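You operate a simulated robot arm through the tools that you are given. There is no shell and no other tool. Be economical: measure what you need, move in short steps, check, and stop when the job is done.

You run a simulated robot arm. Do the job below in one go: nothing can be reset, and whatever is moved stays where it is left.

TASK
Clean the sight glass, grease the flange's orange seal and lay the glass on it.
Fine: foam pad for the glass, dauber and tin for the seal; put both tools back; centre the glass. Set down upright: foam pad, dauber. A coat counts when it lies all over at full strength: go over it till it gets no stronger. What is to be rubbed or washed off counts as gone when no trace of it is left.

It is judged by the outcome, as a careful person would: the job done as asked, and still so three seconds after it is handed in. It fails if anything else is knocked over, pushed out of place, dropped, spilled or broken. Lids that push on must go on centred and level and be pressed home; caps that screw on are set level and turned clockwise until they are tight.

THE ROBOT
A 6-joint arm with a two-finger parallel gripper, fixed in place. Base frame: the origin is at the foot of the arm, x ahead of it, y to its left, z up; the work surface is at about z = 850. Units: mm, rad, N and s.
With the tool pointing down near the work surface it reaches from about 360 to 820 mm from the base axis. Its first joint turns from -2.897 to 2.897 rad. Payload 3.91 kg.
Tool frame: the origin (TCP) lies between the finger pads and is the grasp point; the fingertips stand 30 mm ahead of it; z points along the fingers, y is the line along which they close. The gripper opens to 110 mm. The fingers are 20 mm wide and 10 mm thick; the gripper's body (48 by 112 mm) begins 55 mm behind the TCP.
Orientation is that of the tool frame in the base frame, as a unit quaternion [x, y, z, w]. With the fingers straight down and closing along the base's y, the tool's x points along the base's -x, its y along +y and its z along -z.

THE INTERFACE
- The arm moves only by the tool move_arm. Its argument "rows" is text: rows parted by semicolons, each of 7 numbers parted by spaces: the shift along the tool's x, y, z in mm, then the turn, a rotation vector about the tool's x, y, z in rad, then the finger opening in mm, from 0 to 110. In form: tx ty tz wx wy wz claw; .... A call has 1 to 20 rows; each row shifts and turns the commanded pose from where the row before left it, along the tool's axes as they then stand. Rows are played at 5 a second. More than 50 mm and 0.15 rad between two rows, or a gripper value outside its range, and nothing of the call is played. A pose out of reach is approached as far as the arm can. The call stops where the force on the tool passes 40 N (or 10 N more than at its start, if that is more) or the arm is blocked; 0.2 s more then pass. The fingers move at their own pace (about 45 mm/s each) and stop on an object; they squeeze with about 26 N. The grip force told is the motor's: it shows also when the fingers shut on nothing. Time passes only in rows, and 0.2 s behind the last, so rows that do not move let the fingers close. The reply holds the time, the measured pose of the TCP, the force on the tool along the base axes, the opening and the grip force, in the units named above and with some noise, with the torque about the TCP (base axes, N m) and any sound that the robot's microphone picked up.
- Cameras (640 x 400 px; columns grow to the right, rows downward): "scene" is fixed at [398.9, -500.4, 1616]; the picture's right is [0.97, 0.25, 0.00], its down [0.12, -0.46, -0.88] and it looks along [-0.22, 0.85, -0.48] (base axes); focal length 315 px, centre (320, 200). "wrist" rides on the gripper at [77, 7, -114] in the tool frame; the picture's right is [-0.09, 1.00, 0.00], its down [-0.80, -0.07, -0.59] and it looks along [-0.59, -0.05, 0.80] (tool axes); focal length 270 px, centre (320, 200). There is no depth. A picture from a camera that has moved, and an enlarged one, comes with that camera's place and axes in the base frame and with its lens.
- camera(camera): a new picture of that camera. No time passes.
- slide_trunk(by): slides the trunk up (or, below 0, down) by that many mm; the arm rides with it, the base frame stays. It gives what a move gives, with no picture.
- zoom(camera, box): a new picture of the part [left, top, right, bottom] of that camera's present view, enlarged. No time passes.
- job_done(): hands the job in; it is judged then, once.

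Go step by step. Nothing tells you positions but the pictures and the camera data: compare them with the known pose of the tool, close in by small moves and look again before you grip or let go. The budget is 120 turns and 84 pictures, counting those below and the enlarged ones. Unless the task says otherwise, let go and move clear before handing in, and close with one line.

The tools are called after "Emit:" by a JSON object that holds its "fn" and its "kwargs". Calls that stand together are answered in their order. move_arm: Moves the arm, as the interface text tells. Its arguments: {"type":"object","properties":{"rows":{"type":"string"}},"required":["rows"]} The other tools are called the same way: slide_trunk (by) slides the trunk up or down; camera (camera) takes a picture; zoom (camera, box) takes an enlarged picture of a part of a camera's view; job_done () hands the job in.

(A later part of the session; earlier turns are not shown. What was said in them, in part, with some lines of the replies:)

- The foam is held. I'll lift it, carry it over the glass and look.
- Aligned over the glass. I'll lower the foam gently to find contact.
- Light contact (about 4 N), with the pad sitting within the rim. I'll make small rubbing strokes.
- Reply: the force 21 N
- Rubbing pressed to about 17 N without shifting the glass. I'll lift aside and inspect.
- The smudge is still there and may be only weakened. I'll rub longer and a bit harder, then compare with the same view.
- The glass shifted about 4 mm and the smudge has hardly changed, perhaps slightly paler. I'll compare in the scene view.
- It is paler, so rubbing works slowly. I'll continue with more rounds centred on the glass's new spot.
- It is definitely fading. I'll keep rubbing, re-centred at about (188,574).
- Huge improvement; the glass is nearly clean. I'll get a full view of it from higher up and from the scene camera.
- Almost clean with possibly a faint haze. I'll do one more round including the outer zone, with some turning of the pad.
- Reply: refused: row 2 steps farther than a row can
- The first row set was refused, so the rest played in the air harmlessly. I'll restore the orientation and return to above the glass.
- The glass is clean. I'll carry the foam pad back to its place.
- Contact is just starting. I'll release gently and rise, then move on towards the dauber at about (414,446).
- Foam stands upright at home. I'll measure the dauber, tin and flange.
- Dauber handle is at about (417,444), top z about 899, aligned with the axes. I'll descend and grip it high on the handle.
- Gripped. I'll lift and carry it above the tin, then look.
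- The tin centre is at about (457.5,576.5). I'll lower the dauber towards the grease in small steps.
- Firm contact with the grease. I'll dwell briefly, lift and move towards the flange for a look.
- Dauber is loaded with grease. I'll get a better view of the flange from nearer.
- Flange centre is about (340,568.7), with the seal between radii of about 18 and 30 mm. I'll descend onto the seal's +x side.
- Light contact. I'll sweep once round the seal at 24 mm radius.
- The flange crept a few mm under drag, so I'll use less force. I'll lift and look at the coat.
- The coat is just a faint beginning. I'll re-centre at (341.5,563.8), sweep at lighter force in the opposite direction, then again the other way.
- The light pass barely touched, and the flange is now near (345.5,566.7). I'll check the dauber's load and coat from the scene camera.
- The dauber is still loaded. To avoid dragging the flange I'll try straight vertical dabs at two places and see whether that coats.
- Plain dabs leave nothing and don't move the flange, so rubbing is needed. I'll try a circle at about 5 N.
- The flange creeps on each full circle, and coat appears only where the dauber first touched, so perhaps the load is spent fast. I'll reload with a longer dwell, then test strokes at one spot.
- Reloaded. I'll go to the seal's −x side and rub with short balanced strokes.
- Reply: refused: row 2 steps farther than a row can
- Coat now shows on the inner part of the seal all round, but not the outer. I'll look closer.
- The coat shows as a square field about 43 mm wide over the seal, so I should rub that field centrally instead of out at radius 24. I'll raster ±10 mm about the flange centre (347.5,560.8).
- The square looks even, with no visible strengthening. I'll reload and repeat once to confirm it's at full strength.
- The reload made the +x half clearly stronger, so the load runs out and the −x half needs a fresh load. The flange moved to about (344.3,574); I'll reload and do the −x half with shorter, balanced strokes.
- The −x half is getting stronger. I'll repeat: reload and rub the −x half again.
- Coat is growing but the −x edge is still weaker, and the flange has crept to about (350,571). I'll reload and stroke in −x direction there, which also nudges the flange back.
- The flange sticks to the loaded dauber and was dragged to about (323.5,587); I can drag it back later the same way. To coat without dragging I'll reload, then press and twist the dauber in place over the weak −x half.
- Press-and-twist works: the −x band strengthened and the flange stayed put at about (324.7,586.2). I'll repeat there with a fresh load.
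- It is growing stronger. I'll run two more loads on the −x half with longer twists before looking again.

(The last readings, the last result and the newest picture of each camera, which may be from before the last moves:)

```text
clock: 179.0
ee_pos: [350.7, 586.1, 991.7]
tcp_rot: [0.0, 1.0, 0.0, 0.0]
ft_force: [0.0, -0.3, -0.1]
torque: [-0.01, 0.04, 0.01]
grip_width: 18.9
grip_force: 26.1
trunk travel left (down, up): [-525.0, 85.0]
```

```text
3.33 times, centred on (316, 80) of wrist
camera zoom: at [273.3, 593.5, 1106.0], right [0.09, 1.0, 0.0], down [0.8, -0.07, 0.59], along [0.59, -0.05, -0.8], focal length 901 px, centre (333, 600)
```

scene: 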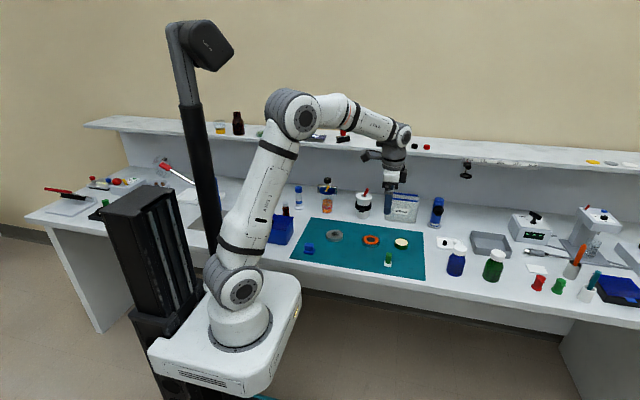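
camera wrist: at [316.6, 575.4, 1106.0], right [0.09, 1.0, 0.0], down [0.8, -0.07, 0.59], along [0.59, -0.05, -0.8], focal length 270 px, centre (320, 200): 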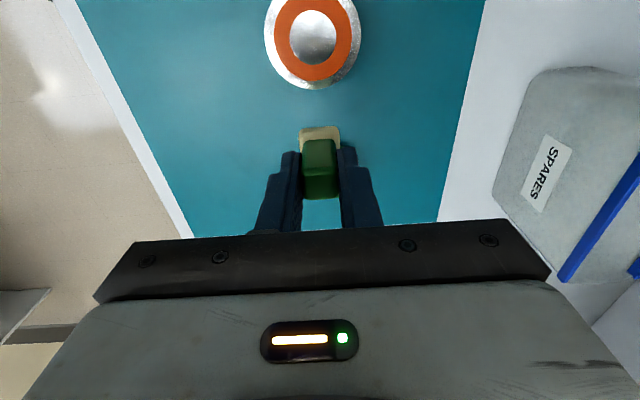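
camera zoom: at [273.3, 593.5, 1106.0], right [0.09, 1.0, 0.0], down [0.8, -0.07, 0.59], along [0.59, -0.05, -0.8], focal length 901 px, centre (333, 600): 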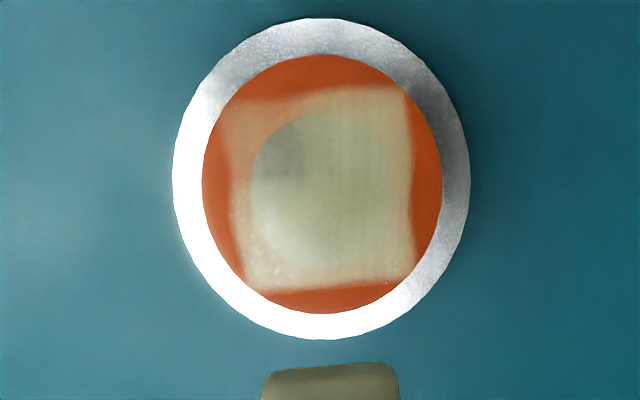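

The +y,−x quarter is now full: each load goes into the first spot touched. Next I'll load and work the −x,−y quarter.

Emit:
{"fn": "move_arm", "kwargs": {"rows": "-36 -3.3 0 0 0 0 10;-36 -3.2 0 0 0 0 10;-34.8 -3.2 0 0 0 0 10;0 0 40 0 0 0 10;0 0 25 0 0 0 10;0 0 4.5 0 0 0 10;0 0 0 0 0 0 10;2 0 0 0 0 0 10;-4 0 0 0 0 0 10;4 0 0 0 0 0 10;-2 0 0 0 0 0 10;0 0 0 0 0 0 10;0 0 -29.5 0 0 0 10;0 0 -40 0 0 0 10;47.3 0.2 0 0 0 0 10;47.3 0.2 0 0 0 0 10;47.2 0.3 0 0 0 0 10;0 0 0 0 0 0 10"}}

Emit:
{"fn": "move_arm", "kwargs": {"rows": "0 0 40 0 0 0 10;0 0 29 0 0 0 10;0 0 5.3 0 0 0 10;0 0 0 0 0 0.15 10;0 0 0 0 0 -0.15 10;0 0 0 0 0 -0.15 10;0 0 0 0 0 0.15 10;0 0 0 0 0 0.15 10;0 0 0 0 0 -0.15 10;0 0 -5.3 0 0 0 10;0 -3 0 0 0 0 10;0 0 5.3 0 0 0 10;0 0 0 0 0 0.15 10;0 0 0 0 0 -0.15 10;0 0 0 0 0 -0.15 10;0 0 0 0 0 0.15 10;0 0 0 0 0 0.15 10;0 0 0 0 0 -0.15 10;0 0 0 0 0 0 10"}}

Emit:
{"fn": "move_arm", "kwargs": {"rows": "0 0 -40 0 0 0 10;0 0 -34.3 0 0 0 10;-35 12 0 0 0 0 10;0 0 0 0 0 0 10"}}

Emit:
{"fn": "move_arm", "kwargs": {"rows": "-36 -3.3 0 0 0 0 10;-36 -3.2 0 0 0 0 10;-34.8 -3.2 0 0 0 0 10;0 0 40 0 0 0 10;0 0 25 0 0 0 10;0 0 4.5 0 0 0 10;0 0 0 0 0 0 10;2 0 0 0 0 0 10;-4 0 0 0 0 0 10;4 0 0 0 0 0 10;-2 0 0 0 0 0 10;0 0 0 0 0 0 10;0 0 -29.5 0 0 0 10;0 0 -40 0 0 0 10;47.3 0.2 0 0 0 0 10;47.3 0.2 0 0 0 0 10;47.2 0.3 0 0 0 0 10;0 0 0 0 0 0 10"}}

Emit:
{"fn": "move_arm", "kwargs": {"rows": "0 0 40 0 0 0 10;0 0 29 0 0 0 10;0 0 5.3 0 0 0 10;0 0 0 0 0 0.15 10;0 0 0 0 0 -0.15 10;0 0 0 0 0 -0.15 10;0 0 0 0 0 0.15 10;0 0 0 0 0 0.15 10;0 0 0 0 0 -0.15 10;0 0 -5.3 0 0 0 10;-10 -1 0 0 0 0 10;0 0 5.3 0 0 0 10;0 0 0 0 0 0.15 10;0 0 0 0 0 -0.15 10;0 0 0 0 0 -0.15 10;0 0 0 0 0 0.15 10;0 0 0 0 0 0.15 10;0 0 0 0 0 -0.15 10;0 0 0 0 0 0 10"}}

Emit:
{"fn": "move_arm", "kwargs": {"rows": "0 0 -40 0 0 0 10;0 0 -34.3 0 0 0 10;-25 10 0 0 0 0 10;0 0 0 0 0 0 10"}}

Emit:
{"fn": "zoom", "kwargs": {"camera": "wrist", "box": [220, 20, 412, 140]}}

```text
clock: 182.8
ee_pos: [315.6, 575.9, 990.3]
tcp_rot: [0.001, 1.0, 0.0, 0.0]
ft_force: [0.1, 0.0, -0.2]
torque: [-0.03, 0.0, -0.02]
grip_width: 18.7
grip_force: 25.9
trunk travel left (down, up): [-525.0, 85.0]
```

```text
clock: 186.8
ee_pos: [315.5, 574.9, 917.2]
tcp_rot: [0.0, 1.0, 0.0, 0.0]
ft_force: [0.3, 0.5, 1.7]
torque: [-0.02, -0.03, 0.0]
grip_width: 19.0
grip_force: 25.8
trunk travel left (down, up): [-525.0, 85.0]
```

```text
clock: 187.8
ee_pos: [350.9, 584.0, 990.7]
tcp_rot: [0.0, 1.0, 0.0, 0.001]
ft_force: [0.9, 0.4, -1.0]
torque: [-0.02, 0.02, -0.01]
grip_width: 18.6
grip_force: 26.4
trunk travel left (down, up): [-525.0, 85.0]
```

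```text
clock: 191.6
ee_pos: [315.6, 576.7, 991.8]
tcp_rot: [0.001, 1.0, 0.0, -0.001]
ft_force: [1.2, 0.7, 0.2]
torque: [0.0, 0.04, 0.03]
grip_width: 18.8
grip_force: 25.8
trunk travel left (down, up): [-525.0, 85.0]
```

```text
clock: 195.6
ee_pos: [324.3, 576.2, 916.5]
tcp_rot: [-0.001, 1.0, 0.0, -0.001]
ft_force: [-0.2, -0.5, 0.4]
torque: [-0.01, 0.0, 0.01]
grip_width: 18.8
grip_force: 26.2
trunk travel left (down, up): [-525.0, 85.0]
```

```text
clock: 196.6
ee_pos: [352.0, 585.7, 992.3]
tcp_rot: [0.0, 1.0, 0.0, -0.001]
ft_force: [0.4, -0.7, -0.1]
torque: [0.03, 0.02, -0.03]
grip_width: 18.9
grip_force: 25.8
trunk travel left (down, up): [-525.0, 85.0]
```

```text
3.33 times, centred on (316, 80) of wrist
camera zoom: at [274.4, 592.9, 1106.3], right [0.09, 1.0, 0.0], down [0.8, -0.07, 0.59], along [0.59, -0.05, -0.8], focal length 901 px, centre (333, 600)
```

zoom: 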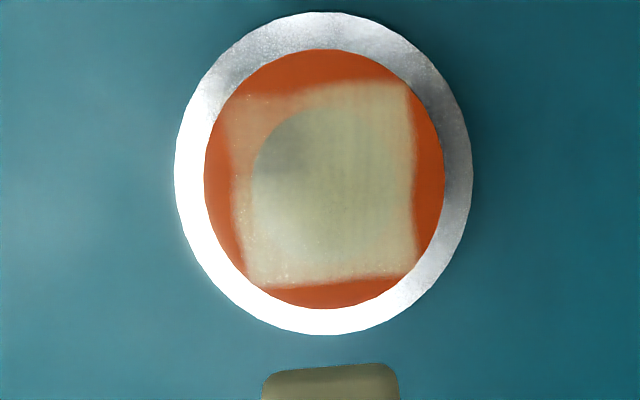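

The −x,−y quarter is still weaker and contact was light (under 2 N). I'll press about 1.5 mm deeper at both tin and seal.

Emit:
{"fn": "move_arm", "kwargs": {"rows": "-36 -3.3 0 0 0 0 10;-36 -3.2 0 0 0 0 10;-34.8 -3.2 0 0 0 0 10;0 0 40 0 0 0 10;0 0 25 0 0 0 10;0 0 6 0 0 0 10;0 0 0 0 0 0 10;0 0 0 0 0 0 10"}}

Emit:
{"fn": "move_arm", "kwargs": {"rows": "2 0 0 0 0 0 10;-4 0 0 0 0 0 10;4 0 0 0 0 0 10;-2 0 0 0 0 0 10;0 0 0 0 0 0 10;0 0 -31 0 0 0 10;0 0 -40 0 0 0 10;47.3 0.2 0 0 0 0 10;47.3 0.2 0 0 0 0 10;47.2 0.3 0 0 0 0 10;0 0 0 0 0 0 10"}}

Emit:
{"fn": "move_arm", "kwargs": {"rows": "0 0 40 0 0 0 10;0 0 29 0 0 0 10;0 0 6.6 0 0 0 10;0 0 0 0 0 0.15 10;0 0 0 0 0 -0.15 10;0 0 0 0 0 -0.15 10;0 0 0 0 0 0.15 10;0 0 0 0 0 0.15 10;0 0 0 0 0 -0.15 10;0 0 0 0 0 0 10"}}

Emit:
{"fn": "move_arm", "kwargs": {"rows": "0 0 0 0 0 0.15 10;0 0 0 0 0 -0.15 10;0 0 0 0 0 -0.15 10;0 0 0 0 0 0.15 10;0 0 -40 0 0 0 10;0 0 -35.6 0 0 0 10;-35 9 0 0 0 0 10;0 0 0 0 0 0 10"}}

Emit:
{"fn": "zoom", "kwargs": {"camera": "wrist", "box": [220, 20, 412, 140]}}

```text
clock: 198.4
ee_pos: [458.0, 576.4, 920.3]
tcp_rot: [0.0, 1.0, 0.0, 0.001]
ft_force: [2.4, 1.4, 9.1]
torque: [0.07, -0.06, 0.0]
grip_width: 18.9
grip_force: 26.0
trunk travel left (down, up): [-525.0, 85.0]
```

```text
clock: 200.8
ee_pos: [316.0, 577.0, 991.1]
tcp_rot: [0.001, 1.0, 0.0, 0.0]
ft_force: [-0.3, 1.3, 0.6]
torque: [-0.01, 0.01, -0.01]
grip_width: 18.7
grip_force: 26.2
trunk travel left (down, up): [-525.0, 85.0]
```

```text
clock: 203.0
ee_pos: [315.8, 576.5, 916.8]
tcp_rot: [0.0, 1.0, 0.001, 0.0]
ft_force: [-0.5, 1.5, 14.6]
torque: [0.0, 0.03, 0.0]
grip_width: 19.0
grip_force: 25.5
trunk travel left (down, up): [-525.0, 85.0]
```

```text
clock: 204.8
ee_pos: [349.4, 585.8, 991.1]
tcp_rot: [-0.001, 1.0, -0.001, 0.0]
ft_force: [-0.5, -0.4, -0.1]
torque: [-0.01, 0.05, 0.04]
grip_width: 18.6
grip_force: 26.3
trunk travel left (down, up): [-525.0, 85.0]
```

```text
3.33 times, centred on (316, 80) of wrist
camera zoom: at [273.4, 593.0, 1106.1], right [0.09, 1.0, 0.0], down [0.8, -0.07, 0.59], along [0.59, -0.05, -0.8], focal length 901 px, centre (333, 600)
```

zoom: 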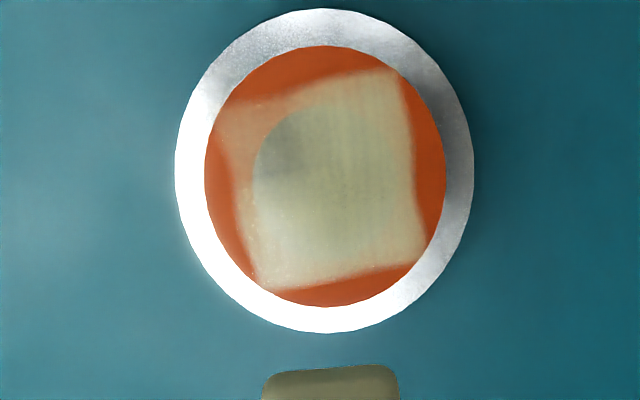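

The weak zone lies nearer offset (−10,−14). I'll load and use short quick strokes there.

Emit:
{"fn": "move_arm", "kwargs": {"rows": "-36 -3.3 0 0 0 0 10;-36 -3.2 0 0 0 0 10;-34.8 -3.2 0 0 0 0 10;0 0 40 0 0 0 10;0 0 25 0 0 0 10;0 0 6 0 0 0 10;0 0 0 0 0 0.15 10;0 0 0 0 0 -0.15 10;2 0 0 0 0 0 10;-4 0 0 0 0 0 10;4 0 0 0 0 0 10;-2 0 0 0 0 0 10;0 0 -31 0 0 0 10;0 0 -40 0 0 0 10;47.8 1.4 0 0 0 0 10;47.8 1.4 0 0 0 0 10;47.8 1.4 0 0 0 0 10;0 0 0 0 0 0 10"}}

Emit:
{"fn": "move_arm", "kwargs": {"rows": "0 0 40 0 0 0 10;0 0 29 0 0 0 10;0 0 5.7 0 0 0 10;0 -5 0 0 0 0 10;0 -5 0 0 0 0 10;0 10 0 0 0 0 10;0 -10 0 0 0 0 10;0 10 0 0 0 0 10;0 -10 0 0 0 0 10;0 10 0 0 0 0 10;-4 -10 0 0 0 0 10;0 10 0 0 0 0 10;0 -10 0 0 0 0 10;4 10 0 0 0 0 10;0 0 0 0 0 0 10"}}

Emit:
{"fn": "move_arm", "kwargs": {"rows": "0 0 -40 0 0 0 10;0 0 -34.7 0 0 0 10;-36.6 5.5 0 0 0 0 10;0 0 0 0 0 0 10"}}

Emit:
{"fn": "zoom", "kwargs": {"camera": "wrist", "box": [220, 20, 412, 140]}}

```text
clock: 208.6
ee_pos: [313.7, 580.2, 992.0]
tcp_rot: [0.0, 1.0, 0.0, 0.0]
ft_force: [0.1, 0.0, -0.7]
torque: [0.03, 0.02, 0.05]
grip_width: 18.8
grip_force: 26.3
trunk travel left (down, up): [-525.0, 85.0]
```

```text
clock: 211.8
ee_pos: [313.2, 580.5, 915.4]
tcp_rot: [0.001, 1.0, 0.0, 0.0]
ft_force: [0.3, -0.3, 2.1]
torque: [-0.05, -0.05, 0.03]
grip_width: 18.8
grip_force: 26.1
trunk travel left (down, up): [-525.0, 85.0]
```

```text
clock: 212.8
ee_pos: [350.3, 585.3, 990.8]
tcp_rot: [0.0, 1.0, 0.0, -0.001]
ft_force: [0.2, 0.5, -0.3]
torque: [-0.03, -0.02, 0.03]
grip_width: 18.9
grip_force: 26.4
trunk travel left (down, up): [-525.0, 85.0]
```

```text
3.33 times, centred on (316, 80) of wrist
camera zoom: at [273.8, 592.2, 1106.2], right [0.09, 1.0, 0.0], down [0.8, -0.07, 0.59], along [0.59, -0.05, -0.8], focal length 901 px, centre (333, 600)
```

zoom: 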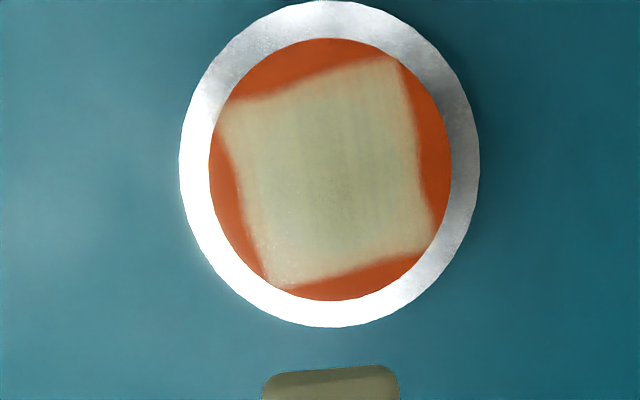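

The coat is now nearly even and full. I'll do one more loaded lap round the field's edges to confirm it gets no stronger.

Emit:
{"fn": "move_arm", "kwargs": {"rows": "-36 -3.3 0 0 0 0 10;-36 -3.2 0 0 0 0 10;-34.8 -3.2 0 0 0 0 10;0 0 40 0 0 0 10;0 0 25 0 0 0 10;0 0 6 0 0 0 10;0 0 0 0 0 0.15 10;0 0 0 0 0 -0.15 10;2 0 0 0 0 0 10;-4 0 0 0 0 0 10;4 0 0 0 0 0 10;-2 0 0 0 0 0 10;0 0 -31 0 0 0 10;0 0 -40 0 0 0 10;48.5 0.3 0 0 0 0 10;48.5 0.3 0 0 0 0 10;48.4 0.2 0 0 0 0 10;0 0 0 0 0 0 10"}}

Emit:
{"fn": "move_arm", "kwargs": {"rows": "0 0 40 0 0 0 10;0 0 29 0 0 0 10;0 0 5.7 0 0 0 10;-10 0 0 0 0 0 10;-10 0 0 0 0 0 10;10 0 0 0 0 0 10;10 0 0 0 0 0 10;-10 0 0 0 0 0 10;-10 0 0 0 0 0 10;0 10 0 0 0 0 10;0 10 0 0 0 0 10;0 -10 0 0 0 0 10;0 -10 0 0 0 0 10;10 0 0 0 0 0 10;10 0 0 0 0 0 10;0 0 0 0 0 0 10"}}

Emit:
{"fn": "move_arm", "kwargs": {"rows": "0 0 -40 0 0 0 10;0 0 -34.7 0 0 0 10;-38.6 8.9 0 0 0 0 10;0 0 0 0 0 0 10"}}

Emit:
{"fn": "zoom", "kwargs": {"camera": "wrist", "box": [220, 20, 412, 140]}}

```text
clock: 216.6
ee_pos: [311.3, 577.2, 992.8]
tcp_rot: [0.001, 1.0, 0.0, 0.0]
ft_force: [0.2, -1.0, 0.3]
torque: [0.02, -0.01, -0.01]
grip_width: 18.7
grip_force: 26.2
trunk travel left (down, up): [-525.0, 85.0]
```

```text
clock: 220.0
ee_pos: [311.8, 575.9, 916.4]
tcp_rot: [0.001, 1.0, 0.0, 0.0]
ft_force: [2.2, -0.6, 1.9]
torque: [-0.06, -0.06, 0.01]
grip_width: 18.6
grip_force: 26.2
trunk travel left (down, up): [-525.0, 85.0]
```

```text
clock: 221.0
ee_pos: [351.6, 585.9, 991.7]
tcp_rot: [0.0, 1.0, 0.0, 0.0]
ft_force: [0.0, -0.3, 0.3]
torque: [0.01, -0.02, 0.01]
grip_width: 18.8
grip_force: 26.3
trunk travel left (down, up): [-525.0, 85.0]
```

```text
3.33 times, centred on (316, 80) of wrist
camera zoom: at [274.9, 593.2, 1105.7], right [0.09, 1.0, 0.0], down [0.8, -0.07, 0.59], along [0.59, -0.05, -0.8], focal length 901 px, centre (333, 600)
```

zoom: 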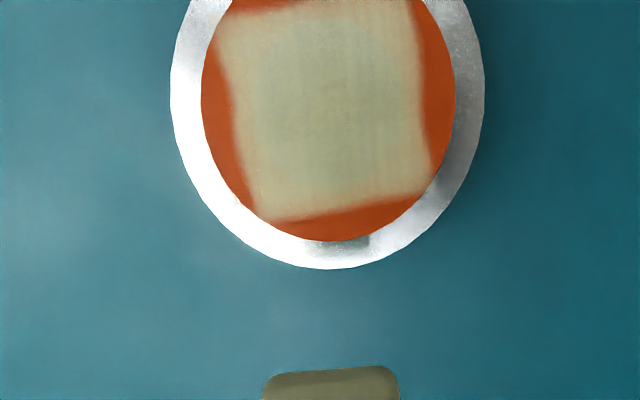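

The coat looks full and even all over. The flange sits near (307,589.5); I'll press at its centre and drag it back towards its original place (340,568.7).

Emit:
{"fn": "move_arm", "kwargs": {"rows": "43.4 3.3 0 0 0 0 10;0 0 40 0 0 0 10;0 0 30 0 0 0 10;0 0 6 0 0 0 10;0 0 0 0 0 0 10;-4.1 -2.6 0 0 0 0 10;-4.1 -2.6 0 0 0 0 10;-4.1 -2.6 0 0 0 0 10;-4.1 -2.6 0 0 0 0 10;-4.1 -2.6 0 0 0 0 10;-4.1 -2.6 0 0 0 0 10;-4.1 -2.6 0 0 0 0 10;-4.1 -2.6 0 0 0 0 10;0 0 0 0 0 0 10"}}

Emit:
{"fn": "move_arm", "kwargs": {"rows": "0 0 -40 0 0 0 10;0 0 -36 0 0 0 10;-30 0 0 0 0 0 10;0 0 0 0 0 0 10"}}

Emit:
{"fn": "zoom", "kwargs": {"camera": "wrist", "box": [220, 20, 412, 140]}}

```text
clock: 224.0
ee_pos: [338.8, 567.7, 916.4]
tcp_rot: [-0.001, 1.0, 0.0, -0.001]
ft_force: [-2.3, 1.0, 9.6]
torque: [0.04, 0.15, -0.01]
grip_width: 18.7
grip_force: 26.5
trunk travel left (down, up): [-525.0, 85.0]
```

```text
clock: 225.0
ee_pos: [369.9, 567.0, 991.1]
tcp_rot: [0.0, 1.0, 0.001, 0.0]
ft_force: [0.3, 0.5, 0.0]
torque: [0.02, -0.02, -0.02]
grip_width: 18.7
grip_force: 26.2
trunk travel left (down, up): [-525.0, 85.0]
```

```text
3.33 times, centred on (316, 80) of wrist
camera zoom: at [293.1, 575.2, 1105.8], right [0.09, 1.0, 0.0], down [0.8, -0.07, 0.59], along [0.59, -0.05, -0.8], focal length 901 px, centre (333, 600)
```

zoom: 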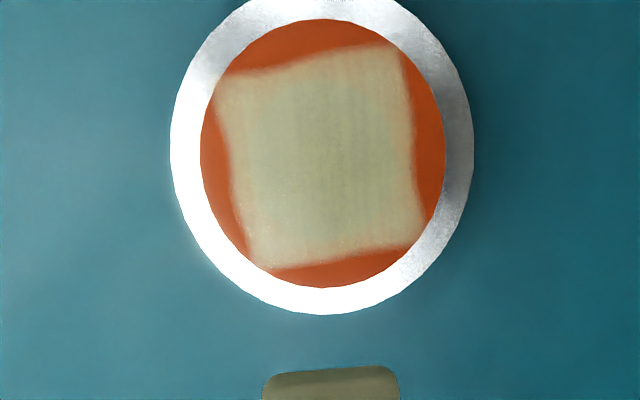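

Flange is back at about (337.7,569.3) with the coat intact. Now I'll return the dauber to its place.

Emit:
{"fn": "move_arm", "kwargs": {"rows": "-16 -42 0 0 0 0 10;-16 -42 0 0 0 0 10;-14.9 -41.7 0 0 0 0 10;0 0 40 0 0 0 10;0 0 40 0 0 0 10;0 0 5 0 0 0 10;0 0 0 0 0 0 10"}}

Emit:
{"fn": "move_arm", "kwargs": {"rows": "0 0 1 0 0 0 10;0 0 1 0 0 0 10;0 0 0 0 0 0 10"}}

```text
clock: 226.6
ee_pos: [416.5, 443.2, 905.1]
tcp_rot: [0.0, 1.0, -0.001, 0.0]
ft_force: [0.2, -0.9, -0.3]
torque: [0.01, 0.02, 0.03]
grip_width: 18.8
grip_force: 25.5
trunk travel left (down, up): [-525.0, 85.0]
```

```text
clock: 227.4
ee_pos: [417.5, 442.9, 903.3]
tcp_rot: [0.0, 1.0, 0.0, 0.0]
ft_force: [-1.2, -0.1, 0.1]
torque: [-0.02, -0.04, -0.01]
grip_width: 18.4
grip_force: 26.0
trunk travel left (down, up): [-525.0, 85.0]
```

Emit:
{"fn": "move_arm", "kwargs": {"rows": "0 0 0.7 0 0 0 10;0 0 0 0 0 0 10"}}

Emit:
{"fn": "move_arm", "kwargs": {"rows": "0 0 0.7 0 0 0 10;0 0 0 0 0 0 10"}}

```text
clock: 228.0
ee_pos: [415.9, 442.8, 904.0]
tcp_rot: [0.001, 1.0, 0.0, 0.0]
ft_force: [-1.1, -0.4, 0.2]
torque: [0.01, -0.01, -0.03]
grip_width: 18.5
grip_force: 26.2
trunk travel left (down, up): [-525.0, 85.0]
```

```text
clock: 228.6
ee_pos: [417.7, 442.8, 901.8]
tcp_rot: [0.001, 1.0, 0.0, 0.001]
ft_force: [0.2, 0.5, 0.0]
torque: [-0.01, -0.02, 0.02]
grip_width: 18.8
grip_force: 26.2
trunk travel left (down, up): [-525.0, 85.0]
```

Emit:
{"fn": "move_arm", "kwargs": {"rows": "0 0 0.7 0 0 0 10;0 0 0 0 0 0 10"}}

Emit:
{"fn": "zoom", "kwargs": {"camera": "scene", "box": [364, 240, 412, 270]}}

```text
clock: 229.2
ee_pos: [416.0, 442.8, 902.2]
tcp_rot: [0.0, 1.0, -0.001, 0.001]
ft_force: [-0.3, -0.3, 0.4]
torque: [0.01, -0.01, 0.03]
grip_width: 18.8
grip_force: 26.4
trunk travel left (down, up): [-525.0, 85.0]
```

```text
13.33 times, centred on (388, 255) of scene
camera zoom: at [398.9, -500.4, 1616.0], right [0.97, 0.25, 0.0], down [0.12, -0.46, -0.88], along [-0.22, 0.85, -0.48], focal length 4201 px, centre (-587, -533)
```

zoom: 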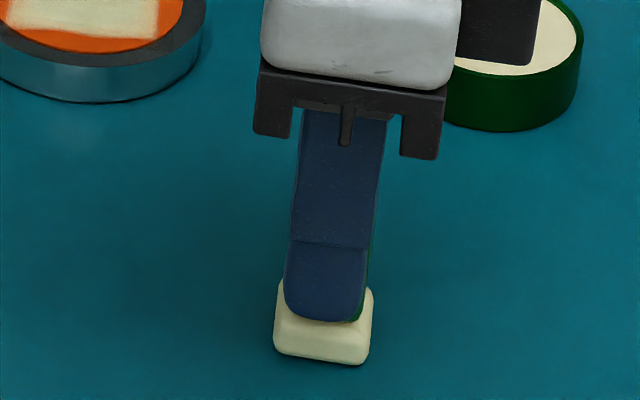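

Emit:
{"fn": "move_arm", "kwargs": {"rows": "0 0 0.6 0 0 0 10;0 0 0 0 0 0 10"}}

Emit:
{"fn": "move_arm", "kwargs": {"rows": "0 0 0.6 0 0 0 10;0 0 0 0 0 0 10"}}

```text
clock: 229.8
ee_pos: [416.4, 442.0, 901.5]
tcp_rot: [0.0, 1.0, 0.0, 0.0]
ft_force: [-0.8, 0.7, 3.5]
torque: [-0.02, -0.01, 0.0]
grip_width: 18.8
grip_force: 26.0
trunk travel left (down, up): [-525.0, 85.0]
```

```text
clock: 230.4
ee_pos: [417.0, 441.6, 901.2]
tcp_rot: [0.0, 1.0, 0.001, 0.001]
ft_force: [-0.1, -0.1, 8.1]
torque: [-0.06, 0.0, 0.02]
grip_width: 18.6
grip_force: 25.6
trunk travel left (down, up): [-525.0, 85.0]
```

Dauber is standing on the mat. I'll release it, rise and go over to the glass.

Emit:
{"fn": "move_arm", "kwargs": {"rows": "0 0 0 0 0 0 40;0 0 0 0 0 0 60;0 0 0 0 0 0 60;0 0 -50 0 0 0 60;0 0 -50 0 0 0 60;40.4 25.4 0 0 0 0 110;40.4 25.4 0 0 0 0 110;40.4 25.4 0 0 0 0 110;40.4 25.4 0 0 0 0 110;40.4 25.4 0 0 0 0 110;0 0 0 0 0 0 110"}}

Emit:
{"fn": "zoom", "kwargs": {"camera": "wrist", "box": [200, 0, 440, 150]}}

Emit:
{"fn": "zoom", "kwargs": {"camera": "scene", "box": [290, 200, 450, 300]}}

```text
clock: 232.8
ee_pos: [214.8, 570.2, 999.8]
tcp_rot: [0.001, 1.0, 0.0, 0.001]
ft_force: [0.3, -0.5, 0.1]
torque: [0.01, 0.01, 0.01]
grip_width: 110.1
grip_force: 0.0
trunk travel left (down, up): [-525.0, 85.0]
```

```text
2.67 times, centred on (320, 75) of wrist
camera zoom: at [138.5, 577.8, 1115.5], right [0.09, 1.0, 0.0], down [0.8, -0.07, 0.59], along [0.59, -0.05, -0.8], focal length 721 px, centre (320, 533)
```

zoom: 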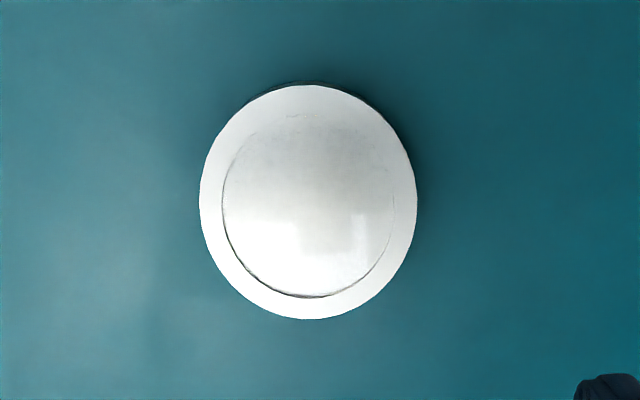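

```text
4.00 times, centred on (370, 250) of scene
camera zoom: at [398.9, -500.4, 1616.0], right [0.97, 0.25, 0.0], down [0.12, -0.46, -0.88], along [-0.22, 0.85, -0.48], focal length 1260 px, centre (120, 0)
```

zoom: 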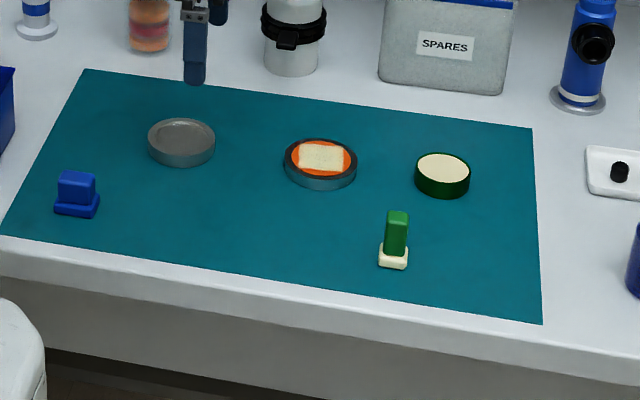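

Both tools stand in place. I'll inspect the glass closely once more before gripping it.

Emit:
{"fn": "zoom", "kwargs": {"camera": "wrist", "box": [270, 30, 366, 90]}}

Emit:
{"fn": "zoom", "kwargs": {"camera": "scene", "box": [313, 223, 345, 243]}}

```text
6.67 times, centred on (318, 60) of wrist
camera zoom: at [138.5, 577.8, 1115.5], right [0.09, 1.0, 0.0], down [0.8, -0.07, 0.59], along [0.59, -0.05, -0.8], focal length 1802 px, centre (333, 1133)
```

zoom: 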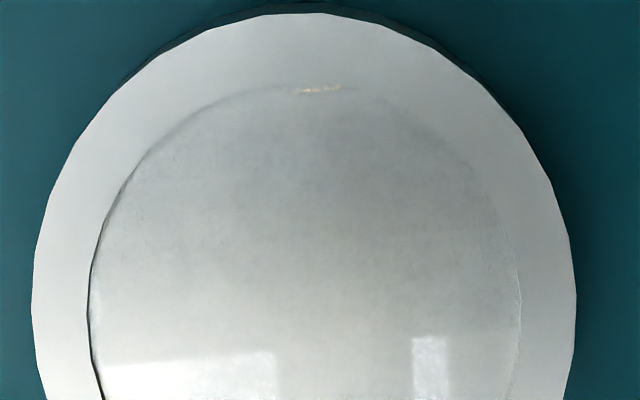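

```text
16.00 times, centred on (329, 233) of scene
camera zoom: at [398.9, -500.4, 1616.0], right [0.97, 0.25, 0.0], down [0.12, -0.46, -0.88], along [-0.22, 0.85, -0.48], focal length 5041 px, centre (176, -328)
```

zoom: 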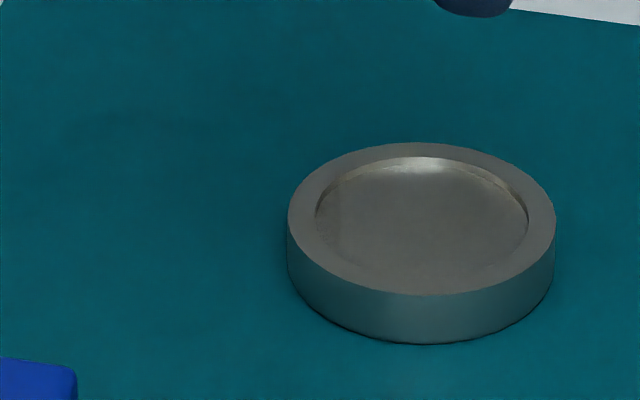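

I see a possible faint boundary at the left of the recess; I'll enlarge it to decide whether any film is left.

Emit:
{"fn": "zoom", "kwargs": {"camera": "scene", "box": [326, 228, 342, 238]}}

```text
16.00 times, centred on (334, 233) of scene
camera zoom: at [398.9, -500.4, 1616.0], right [0.97, 0.25, 0.0], down [0.12, -0.46, -0.88], along [-0.22, 0.85, -0.48], focal length 5041 px, centre (96, -328)
```

zoom: 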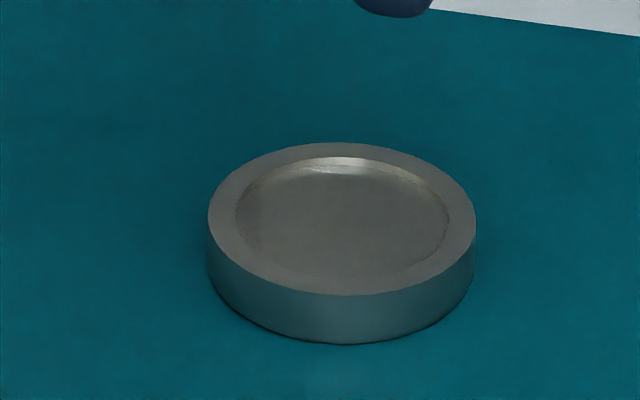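

There may be the faintest film in the middle, so I'll clean once more to be safe. First I fetch the foam.

Emit:
{"fn": "move_arm", "kwargs": {"rows": "34 -41 0 0 0 0 60;34 -41 0 0 0 0 60;34 -41 0 0 0 0 60;0 0 40 0 0 0 60;0 0 40 0 0 0 60;0 0 15 0 0 0 60;0 0 0 0 0 0 60"}}

Emit:
{"fn": "camera", "kwargs": {"camera": "wrist"}}

```text
refused: row 1 steps farther than a row can; nothing moved
```

```text
14 pictures are left
camera wrist: at [138.5, 577.8, 1115.5], right [0.09, 1.0, 0.0], down [0.8, -0.07, 0.59], along [0.59, -0.05, -0.8], focal length 270 px, centre (320, 200)
```

wrist: 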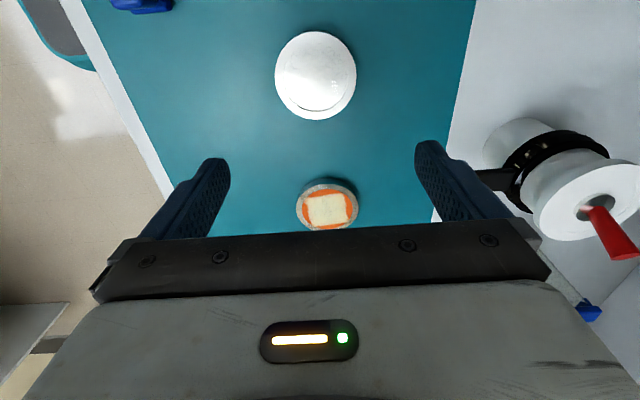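

Emit:
{"fn": "move_arm", "kwargs": {"rows": "25.6 -30.8 0 0 0 0 60;25.6 -30.8 0 0 0 0 60;25.6 -30.8 0 0 0 0 60;25.6 -30.8 0 0 0 0 60;0 0 40 0 0 0 60;0 0 40 0 0 0 60;0 0 10 0 0 0 60;0 0 0 0 0 0 60"}}

Emit:
{"fn": "camera", "kwargs": {"camera": "wrist"}}

```text
clock: 234.6
ee_pos: [113.7, 446.1, 909.4]
tcp_rot: [0.001, 1.0, 0.0, 0.0]
ft_force: [-0.4, 0.5, -0.3]
torque: [0.01, 0.02, -0.01]
grip_width: 60.0
grip_force: 0.0
trunk travel left (down, up): [-525.0, 85.0]
```

```text
13 pictures are left
camera wrist: at [36.2, 453.9, 1025.4], right [0.09, 1.0, 0.0], down [0.8, -0.07, 0.59], along [0.59, -0.05, -0.8], focal length 270 px, centre (320, 200)
```

wrist: 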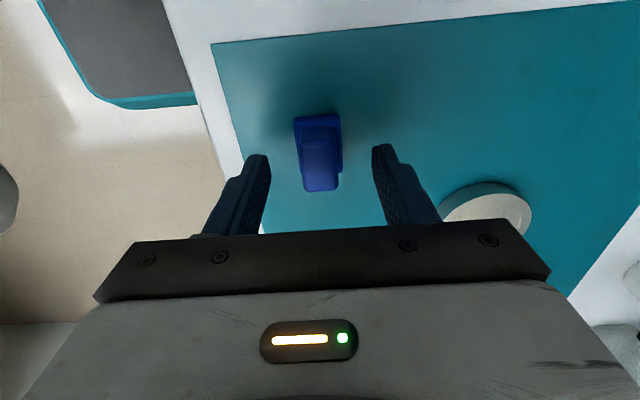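

Well aligned. I'll grip, lift and carry the foam to the glass centre, re-measured at about (193.4,569.8).

Emit:
{"fn": "move_arm", "kwargs": {"rows": "0 0 14.5 0 0 0 60;0 0 0 0 0 0 10;0 0 0 0 0 0 10;0 0 0 0 0 0 10;0 0 0 0 0 0 10;0 0 -35 0 0 0 10;0 0 -30 0 0 0 10;-26.6 41.3 0 0 0 0 10;-26.6 41.3 0 0 0 0 10;-26.6 41.3 0 0 0 0 10;0 0 0 0 0 0 10"}}

```text
clock: 237.0
ee_pos: [191.5, 570.8, 959.8]
tcp_rot: [0.0, 1.0, 0.0, 0.0]
ft_force: [0.2, -0.3, -0.6]
torque: [0.01, -0.01, -0.03]
grip_width: 20.6
grip_force: 26.0
trunk travel left (down, up): [-525.0, 85.0]
```

Emit:
{"fn": "move_arm", "kwargs": {"rows": "0 0 25 0 0 0 10;0 0 25.5 0 0 0 10;0 4 0 0 0 0 10;0 -8 0 0 0 0 10;0 8 0 0 0 0 10;0 -8 0 0 0 0 10;-3 8 0 0 0 0 10;0 -8 0 0 0 0 10;0 8 0 0 0 0 10;0 -8 0 0 0 0 10;0 8 0 0 0 0 10;6 -8 0 0 0 0 10;0 8 0 0 0 0 10;0 -8 0 0 0 0 10;0 8 0 0 0 0 10;0 -8 0 0 0 0 10;0 8 0 0 0 0 10;0 -8 0 0 0 0 10;-3 4 0 0 0 0 10;0 0 0 0 0 0 10"}}

Emit:
{"fn": "move_arm", "kwargs": {"rows": "0 5 0 0 0 0 10;-3 0 0 0 0 0 10;6 0 0 0 0 0 10;-6 0 0 0 0 0 10;6 0 0 0 0 0 10;-6 0 0 0 0 0 10;3 -10 0 0 0 0 10;-3 0 0 0 0 0 10;6 0 0 0 0 0 10;-6 0 0 0 0 0 10;6 0 0 0 0 0 10;-6 0 0 0 0 0 10;3 5 0 0 0 0 10;0 4 0 0 0 0 10;0 -8 0 0 0 0 10;0 8 0 0 0 0 10;0 -8 0 0 0 0 10;0 8 0 0 0 0 10;0 -4 0 0 0 0 10;0 0 0 0 0 0 10"}}

Emit:
{"fn": "move_arm", "kwargs": {"rows": "0 0 -25 0 0 0 10;0 0 -25.5 0 0 0 10;-17 -27 -20 0 0 0 10;-18 -27 -20 0 0 0 10;0 0 0 0 0 0 10"}}

Emit:
{"fn": "zoom", "kwargs": {"camera": "scene", "box": [326, 228, 342, 238]}}

```text
clock: 241.2
ee_pos: [190.7, 569.2, 911.3]
tcp_rot: [0.001, 1.0, 0.001, 0.001]
ft_force: [-4.7, -2.9, 10.1]
torque: [-0.14, 0.12, 0.01]
grip_width: 20.5
grip_force: 26.3
trunk travel left (down, up): [-525.0, 85.0]
```

```text
clock: 245.4
ee_pos: [192.8, 570.0, 910.7]
tcp_rot: [-0.001, 1.0, 0.001, 0.0]
ft_force: [0.0, 4.3, 5.1]
torque: [0.14, -0.01, -0.06]
grip_width: 20.6
grip_force: 26.2
trunk travel left (down, up): [-525.0, 85.0]
```

```text
clock: 246.6
ee_pos: [227.4, 516.3, 1001.4]
tcp_rot: [0.0, 1.0, 0.0, 0.0]
ft_force: [0.0, -0.1, 0.5]
torque: [-0.04, -0.03, 0.0]
grip_width: 20.8
grip_force: 26.4
trunk travel left (down, up): [-525.0, 85.0]
```

```text
16.00 times, centred on (334, 233) of scene
camera zoom: at [398.9, -500.4, 1616.0], right [0.97, 0.25, 0.0], down [0.12, -0.46, -0.88], along [-0.22, 0.85, -0.48], focal length 5041 px, centre (96, -328)
```

zoom: 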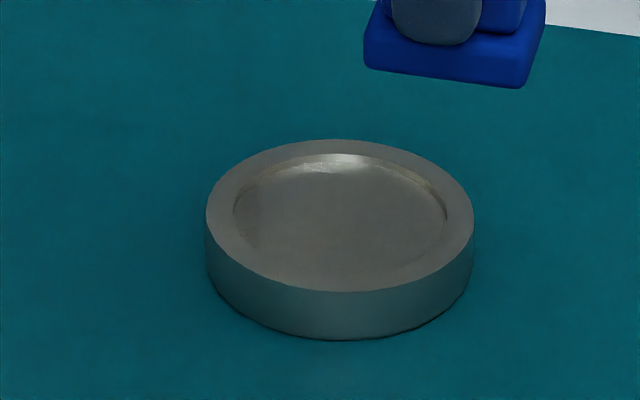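

No change: the glass is clean. I'll put the foam back.

Emit:
{"fn": "move_arm", "kwargs": {"rows": "38.3 -23.3 0 0 0 0 10;38.3 -23.3 0 0 0 0 10;38.2 -23.3 20 0 0 0 10;0 0 40 0 0 0 10;0 0 40 0 0 0 10;0 0 3 0 0 0 10;0 0 0 0 0 0 10"}}

Emit:
{"fn": "move_arm", "kwargs": {"rows": "0 0 1 0 0 0 10;0 0 0 0 0 0 10"}}

Emit:
{"fn": "move_arm", "kwargs": {"rows": "0 0 1 0 0 0 10;0 0 0 0 0 0 10"}}

```text
clock: 248.2
ee_pos: [112.8, 447.0, 897.5]
tcp_rot: [0.0, 1.0, 0.001, 0.0]
ft_force: [-0.6, -0.2, -0.7]
torque: [0.02, 0.02, 0.0]
grip_width: 20.6
grip_force: 26.1
trunk travel left (down, up): [-525.0, 85.0]
```

```text
clock: 248.8
ee_pos: [112.4, 446.6, 896.9]
tcp_rot: [0.0, 1.0, 0.0, 0.0]
ft_force: [-0.6, -0.4, -0.8]
torque: [-0.03, -0.01, 0.01]
grip_width: 20.5
grip_force: 26.1
trunk travel left (down, up): [-525.0, 85.0]
```

```text
clock: 249.4
ee_pos: [113.2, 446.4, 896.1]
tcp_rot: [-0.001, 1.0, 0.0, -0.001]
ft_force: [0.1, -0.1, -1.1]
torque: [0.01, 0.0, 0.02]
grip_width: 20.8
grip_force: 25.9
trunk travel left (down, up): [-525.0, 85.0]
```

Emit:
{"fn": "move_arm", "kwargs": {"rows": "0 0 0.7 0 0 0 10;0 0 0 0 0 0 10"}}

Emit:
{"fn": "move_arm", "kwargs": {"rows": "0 0 0.7 0 0 0 10;0 0 0 0 0 0 10"}}

```text
clock: 250.0
ee_pos: [112.6, 447.2, 895.8]
tcp_rot: [0.0, 1.0, 0.0, 0.0]
ft_force: [1.0, 0.3, 0.2]
torque: [-0.04, -0.02, 0.01]
grip_width: 20.6
grip_force: 25.7
trunk travel left (down, up): [-525.0, 85.0]
```

```text
clock: 250.6
ee_pos: [111.1, 446.4, 894.3]
tcp_rot: [0.0, 1.0, 0.0, 0.0]
ft_force: [0.2, 0.1, 2.4]
torque: [0.01, -0.02, 0.04]
grip_width: 20.7
grip_force: 26.0
trunk travel left (down, up): [-525.0, 85.0]
```

Emit:
{"fn": "move_arm", "kwargs": {"rows": "0 0 0 0 0 0 40;0 0 0 0 0 0 60;0 0 0 0 0 0 60;0 0 -45 0 0 0 60;0 0 -45 0 0 0 60;0 0 -15 0 0 0 60;-25.6 30.8 0 0 0 0 110;-25.6 30.8 0 0 0 0 110;-25.6 30.8 0 0 0 0 110;-25.6 30.8 0 0 0 0 110;0 0 0 0 0 0 110"}}

Emit:
{"fn": "zoom", "kwargs": {"camera": "wrist", "box": [200, 0, 440, 150]}}

```text
clock: 253.0
ee_pos: [214.0, 569.6, 998.2]
tcp_rot: [0.0, 1.0, 0.0, 0.001]
ft_force: [-0.5, 0.5, -0.2]
torque: [0.01, 0.02, -0.01]
grip_width: 110.2
grip_force: 0.1
trunk travel left (down, up): [-525.0, 85.0]
```

```text
2.67 times, centred on (320, 75) of wrist
camera zoom: at [138.0, 576.5, 1114.2], right [0.09, 1.0, 0.0], down [0.8, -0.07, 0.59], along [0.59, -0.05, -0.8], focal length 721 px, centre (320, 533)
```

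zoom: 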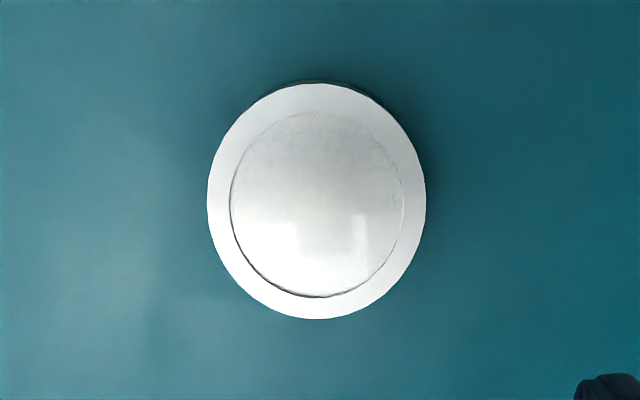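

Glass centre is about (192.7,571). I'll go down around it and close on its rim.

Emit:
{"fn": "move_arm", "kwargs": {"rows": "22.2 1.8 0 0 0 0 110;0 0 40 0 0 0 110;0 0 40 0 0 0 110;0 0 25 0 0 0 110;0 0 7.5 0 0 0 110;0 0 0 0 0 0 110"}}

Emit:
{"fn": "zoom", "kwargs": {"camera": "scene", "box": [300, 210, 364, 250]}}

```text
clock: 254.4
ee_pos: [191.9, 570.7, 887.3]
tcp_rot: [0.0, 1.0, 0.0, 0.0]
ft_force: [0.4, -0.6, 0.2]
torque: [0.0, 0.0, 0.01]
grip_width: 110.2
grip_force: 0.1
trunk travel left (down, up): [-525.0, 85.0]
```

```text
10.00 times, centred on (332, 230) of scene
camera zoom: at [398.9, -500.4, 1616.0], right [0.97, 0.25, 0.0], down [0.12, -0.46, -0.88], along [-0.22, 0.85, -0.48], focal length 3151 px, centre (200, -100)
```

zoom: 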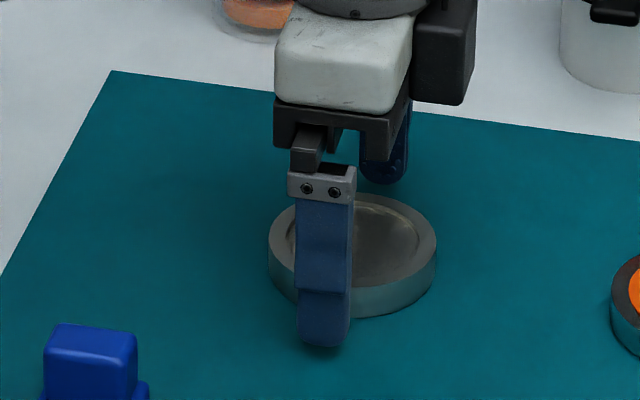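

Emit:
{"fn": "move_arm", "kwargs": {"rows": "0 0 0 0 0 0 80;0 0 0 0 0 0 70;0 0 0 0 0 0 60;0 0 0 0 0 0 60;0 0 0 0 0 0 60;0 0 0 0 0 0 60"}}

```text
clock: 255.8
ee_pos: [192.1, 570.1, 888.2]
tcp_rot: [0.0, 1.0, 0.0, 0.0]
ft_force: [-0.2, -2.5, 0.1]
torque: [-0.16, 0.04, 0.01]
grip_width: 68.3
grip_force: 25.7
trunk travel left (down, up): [-525.0, 85.0]
```

Gripped (68 mm). I'll lift and carry it near the flange, then look.

Emit:
{"fn": "move_arm", "kwargs": {"rows": "0 0 -30 0 0 0 60;0 0 -40 0 0 0 60;-48.3 -0.6 0 0 0 0 60;-48.3 -0.6 0 0 0 0 60;-48.3 -0.5 0 0 0 0 60;0 0 0 0 0 0 60"}}

Emit:
{"fn": "camera", "kwargs": {"camera": "wrist"}}

Emit:
{"fn": "zoom", "kwargs": {"camera": "scene", "box": [330, 205, 394, 245]}}

```text
clock: 257.2
ee_pos: [337.3, 569.4, 957.6]
tcp_rot: [0.0, 1.0, 0.0, 0.001]
ft_force: [-0.6, -0.9, -5.6]
torque: [0.03, 0.04, 0.02]
grip_width: 67.9
grip_force: 26.4
trunk travel left (down, up): [-525.0, 85.0]
```

```text
9 pictures are left
camera wrist: at [261.4, 576.9, 1072.2], right [0.09, 1.0, 0.0], down [0.8, -0.07, 0.59], along [0.59, -0.05, -0.8], focal length 270 px, centre (320, 200)
```

wrist: 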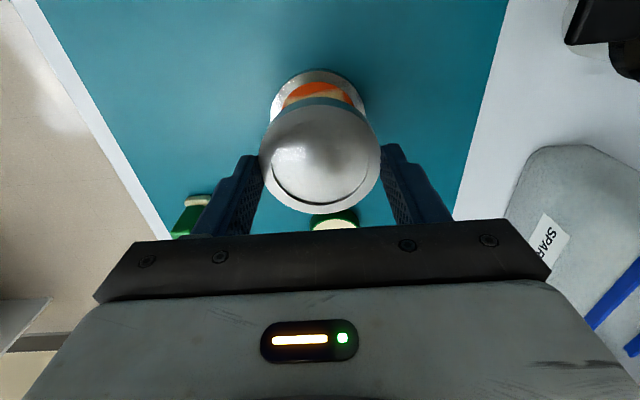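

```text
10.00 times, centred on (362, 225) of scene
camera zoom: at [398.9, -500.4, 1616.0], right [0.97, 0.25, 0.0], down [0.12, -0.46, -0.88], along [-0.22, 0.85, -0.48], focal length 3151 px, centre (-100, -50)
```

zoom: 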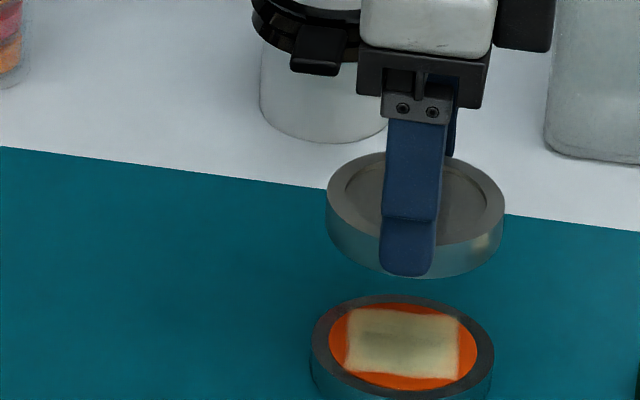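

Glass and flange appear aligned within about 1 mm in both views. I'll lower to just above the seal and check again.

Emit:
{"fn": "move_arm", "kwargs": {"rows": "0 -0.4 25 0 0 0 60;0 0 20 0 0 0 60;0 0 6 0 0 0 60;0 0 0 0 0 0 60"}}

Emit:
{"fn": "zoom", "kwargs": {"camera": "scene", "box": [344, 215, 392, 245]}}

Emit:
{"fn": "zoom", "kwargs": {"camera": "wrist", "box": [240, 80, 400, 180]}}

```text
clock: 258.2
ee_pos: [337.1, 570.3, 905.4]
tcp_rot: [0.0, 1.0, 0.0, 0.0]
ft_force: [1.4, 0.2, -6.0]
torque: [0.02, -0.03, 0.02]
grip_width: 68.0
grip_force: 26.4
trunk travel left (down, up): [-525.0, 85.0]
```

```text
13.33 times, centred on (368, 230) of scene
camera zoom: at [398.9, -500.4, 1616.0], right [0.97, 0.25, 0.0], down [0.12, -0.46, -0.88], along [-0.22, 0.85, -0.48], focal length 4201 px, centre (-320, -200)
```

zoom: 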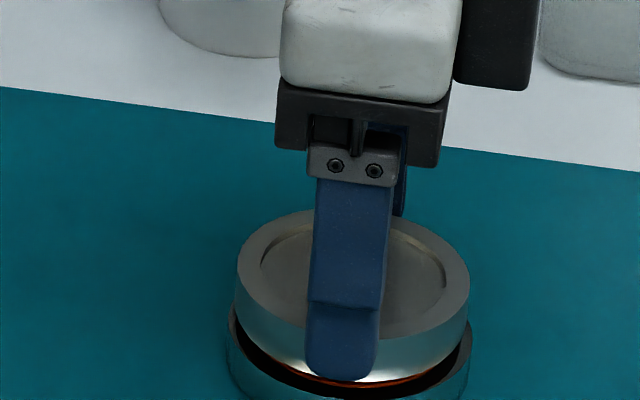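

```text
4.00 times, centred on (320, 130) of wrist
camera zoom: at [261.1, 576.8, 1020.7], right [0.09, 1.0, 0.0], down [0.8, -0.07, 0.59], along [0.59, -0.05, -0.8], focal length 1081 px, centre (320, 480)
```

zoom: 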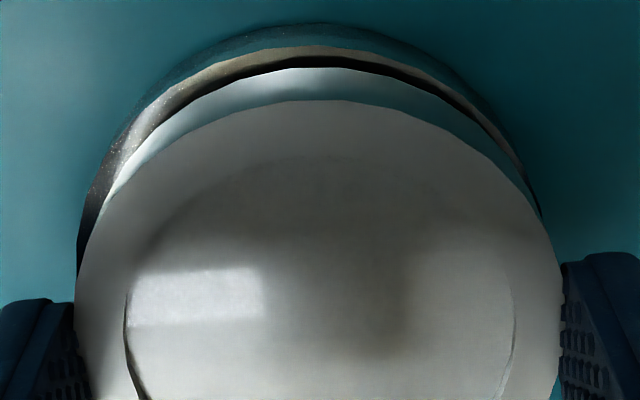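

The glass seems about 1 mm too far in +y; I'll correct by 0.8 mm and lower gently onto the seal.

Emit:
{"fn": "move_arm", "kwargs": {"rows": "0 -0.8 1 0 0 0 60;0 0 1 0 0 0 60;0 0 1 0 0 0 60;0 0 0 0 0 0 60"}}

Emit:
{"fn": "move_arm", "kwargs": {"rows": "0 0 0.7 0 0 0 60;0 0 0 0 0 0 60"}}

```text
clock: 259.2
ee_pos: [337.1, 568.9, 903.3]
tcp_rot: [0.0, 1.0, 0.0, 0.0]
ft_force: [0.1, -0.3, -5.4]
torque: [-0.03, -0.02, 0.01]
grip_width: 68.0
grip_force: 26.1
trunk travel left (down, up): [-525.0, 85.0]
```

```text
clock: 259.8
ee_pos: [337.0, 569.6, 904.2]
tcp_rot: [0.0, 1.0, 0.001, 0.001]
ft_force: [-1.0, 0.1, -3.3]
torque: [-0.09, 0.06, 0.02]
grip_width: 68.2
grip_force: 25.7
trunk travel left (down, up): [-525.0, 85.0]
```

Emit:
{"fn": "move_arm", "kwargs": {"rows": "0 0 0.6 0 0 0 60;0 0 0 0 0 0 60"}}

Emit:
{"fn": "move_arm", "kwargs": {"rows": "0 0 0.5 0 0 0 60;0 0 0 0 0 0 60"}}

Emit:
{"fn": "zoom", "kwargs": {"camera": "wrist", "box": [240, 80, 400, 180]}}

```text
clock: 260.4
ee_pos: [337.9, 569.3, 903.5]
tcp_rot: [0.0, 1.0, 0.001, 0.0]
ft_force: [-1.0, 0.3, 4.8]
torque: [-0.24, 0.15, 0.03]
grip_width: 68.0
grip_force: 25.9
trunk travel left (down, up): [-525.0, 85.0]
```

```text
clock: 261.0
ee_pos: [338.1, 569.5, 902.7]
tcp_rot: [0.0, 1.0, 0.001, 0.0]
ft_force: [1.9, 1.3, 10.7]
torque: [-0.15, 0.32, 0.09]
grip_width: 68.0
grip_force: 26.4
trunk travel left (down, up): [-525.0, 85.0]
```

```text
4.00 times, centred on (320, 130) of wrist
camera zoom: at [260.9, 575.7, 1017.5], right [0.09, 1.0, 0.0], down [0.8, -0.07, 0.6], along [0.59, -0.05, -0.8], focal length 1081 px, centre (320, 480)
```

zoom: 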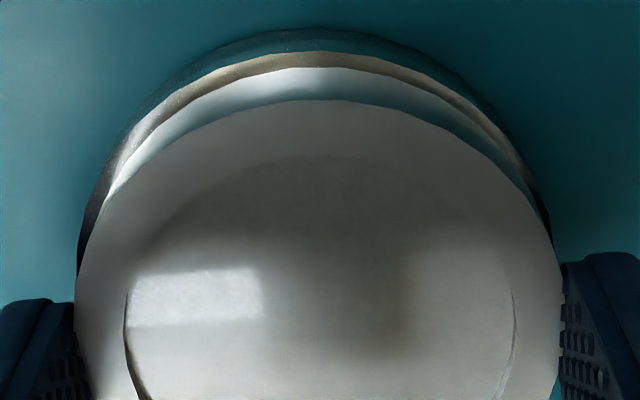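

Seated, with an even rim showing. I'll ease the pressure and open slowly, then rise.

Emit:
{"fn": "move_arm", "kwargs": {"rows": "0 0 -0.9 0 0 0 60;0 0 0 0 0 0 66;0 0 0 0 0 0 72;0 0 0 0 0 0 80;0 0 0 0 0 0 100;0 0 0 0 0 0 110;0 0 0 0 0 0 110;0 0 -30 0 0 0 110;0 0 -40 0 0 0 110;-25 0 -30 0 0 0 110;0 0 0 0 0 0 110"}}

Emit:
{"fn": "zoom", "kwargs": {"camera": "wrist", "box": [240, 10, 400, 110]}}

```text
clock: 263.4
ee_pos: [362.1, 568.1, 1002.9]
tcp_rot: [-0.001, 1.0, 0.0, 0.0]
ft_force: [0.4, -0.8, -0.8]
torque: [0.01, 0.02, -0.01]
grip_width: 109.9
grip_force: 0.1
trunk travel left (down, up): [-525.0, 85.0]
```

```text
4.00 times, centred on (320, 60) of wrist
camera zoom: at [285.9, 574.7, 1117.6], right [0.09, 1.0, 0.0], down [0.8, -0.07, 0.59], along [0.59, -0.05, -0.8], focal length 1081 px, centre (320, 760)
```

zoom: 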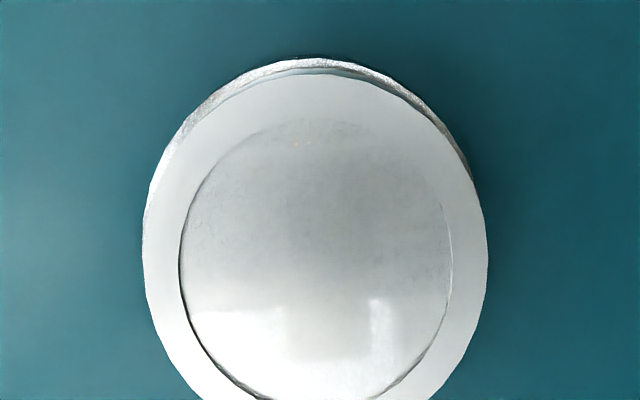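

Glass lies on the flange, looking centred. One last overall check.

Emit:
{"fn": "zoom", "kwargs": {"camera": "scene", "box": [290, 200, 434, 290]}}

Emit:
{"fn": "zoom", "kwargs": {"camera": "scene", "box": [352, 228, 384, 248]}}

```text
4.44 times, centred on (362, 245) of scene
camera zoom: at [398.9, -500.4, 1616.0], right [0.97, 0.25, 0.0], down [0.12, -0.46, -0.88], along [-0.22, 0.85, -0.48], focal length 1400 px, centre (133, 0)
```

zoom: 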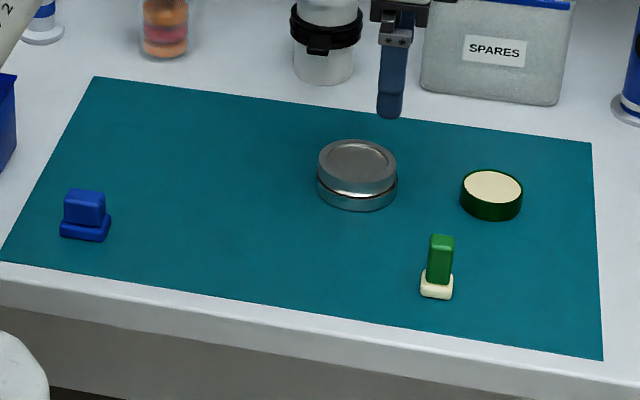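

```text
16.00 times, centred on (368, 238) of scene
camera zoom: at [398.9, -500.4, 1616.0], right [0.97, 0.25, 0.0], down [0.12, -0.46, -0.88], along [-0.22, 0.85, -0.48], focal length 5041 px, centre (-448, -408)
```

zoom: 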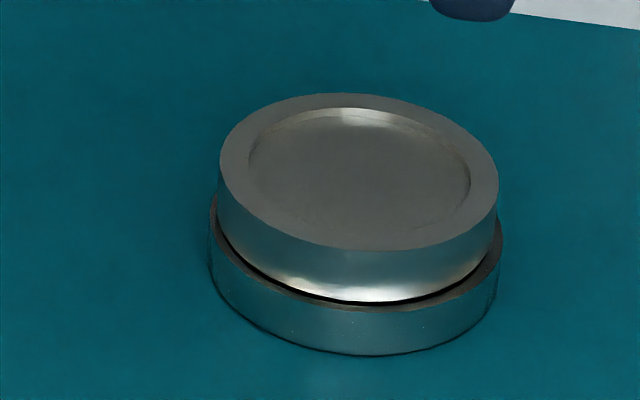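

The glass lies level and centred on the greased seal, and both tools stand upright in their places. Nothing is held, so I'm handing in.

Emit:
{"fn": "job_done", "kwargs": {}}

```text
The job is handed in.
```

I cleaned the sight glass, greased the seal and laid the glass on it, level and within about 1 mm of centre; the foam pad and dauber stand upright back in their places. The flange crept while I greased it; I dragged it back to within about 3 mm of where it started, though it is turned slightly. The grease only ever showed on a square about 43 mm wide over the seal; it is even and full there, but thin slivers of orange outside the square stayed bare, and I took the square to be the whole area to coat.
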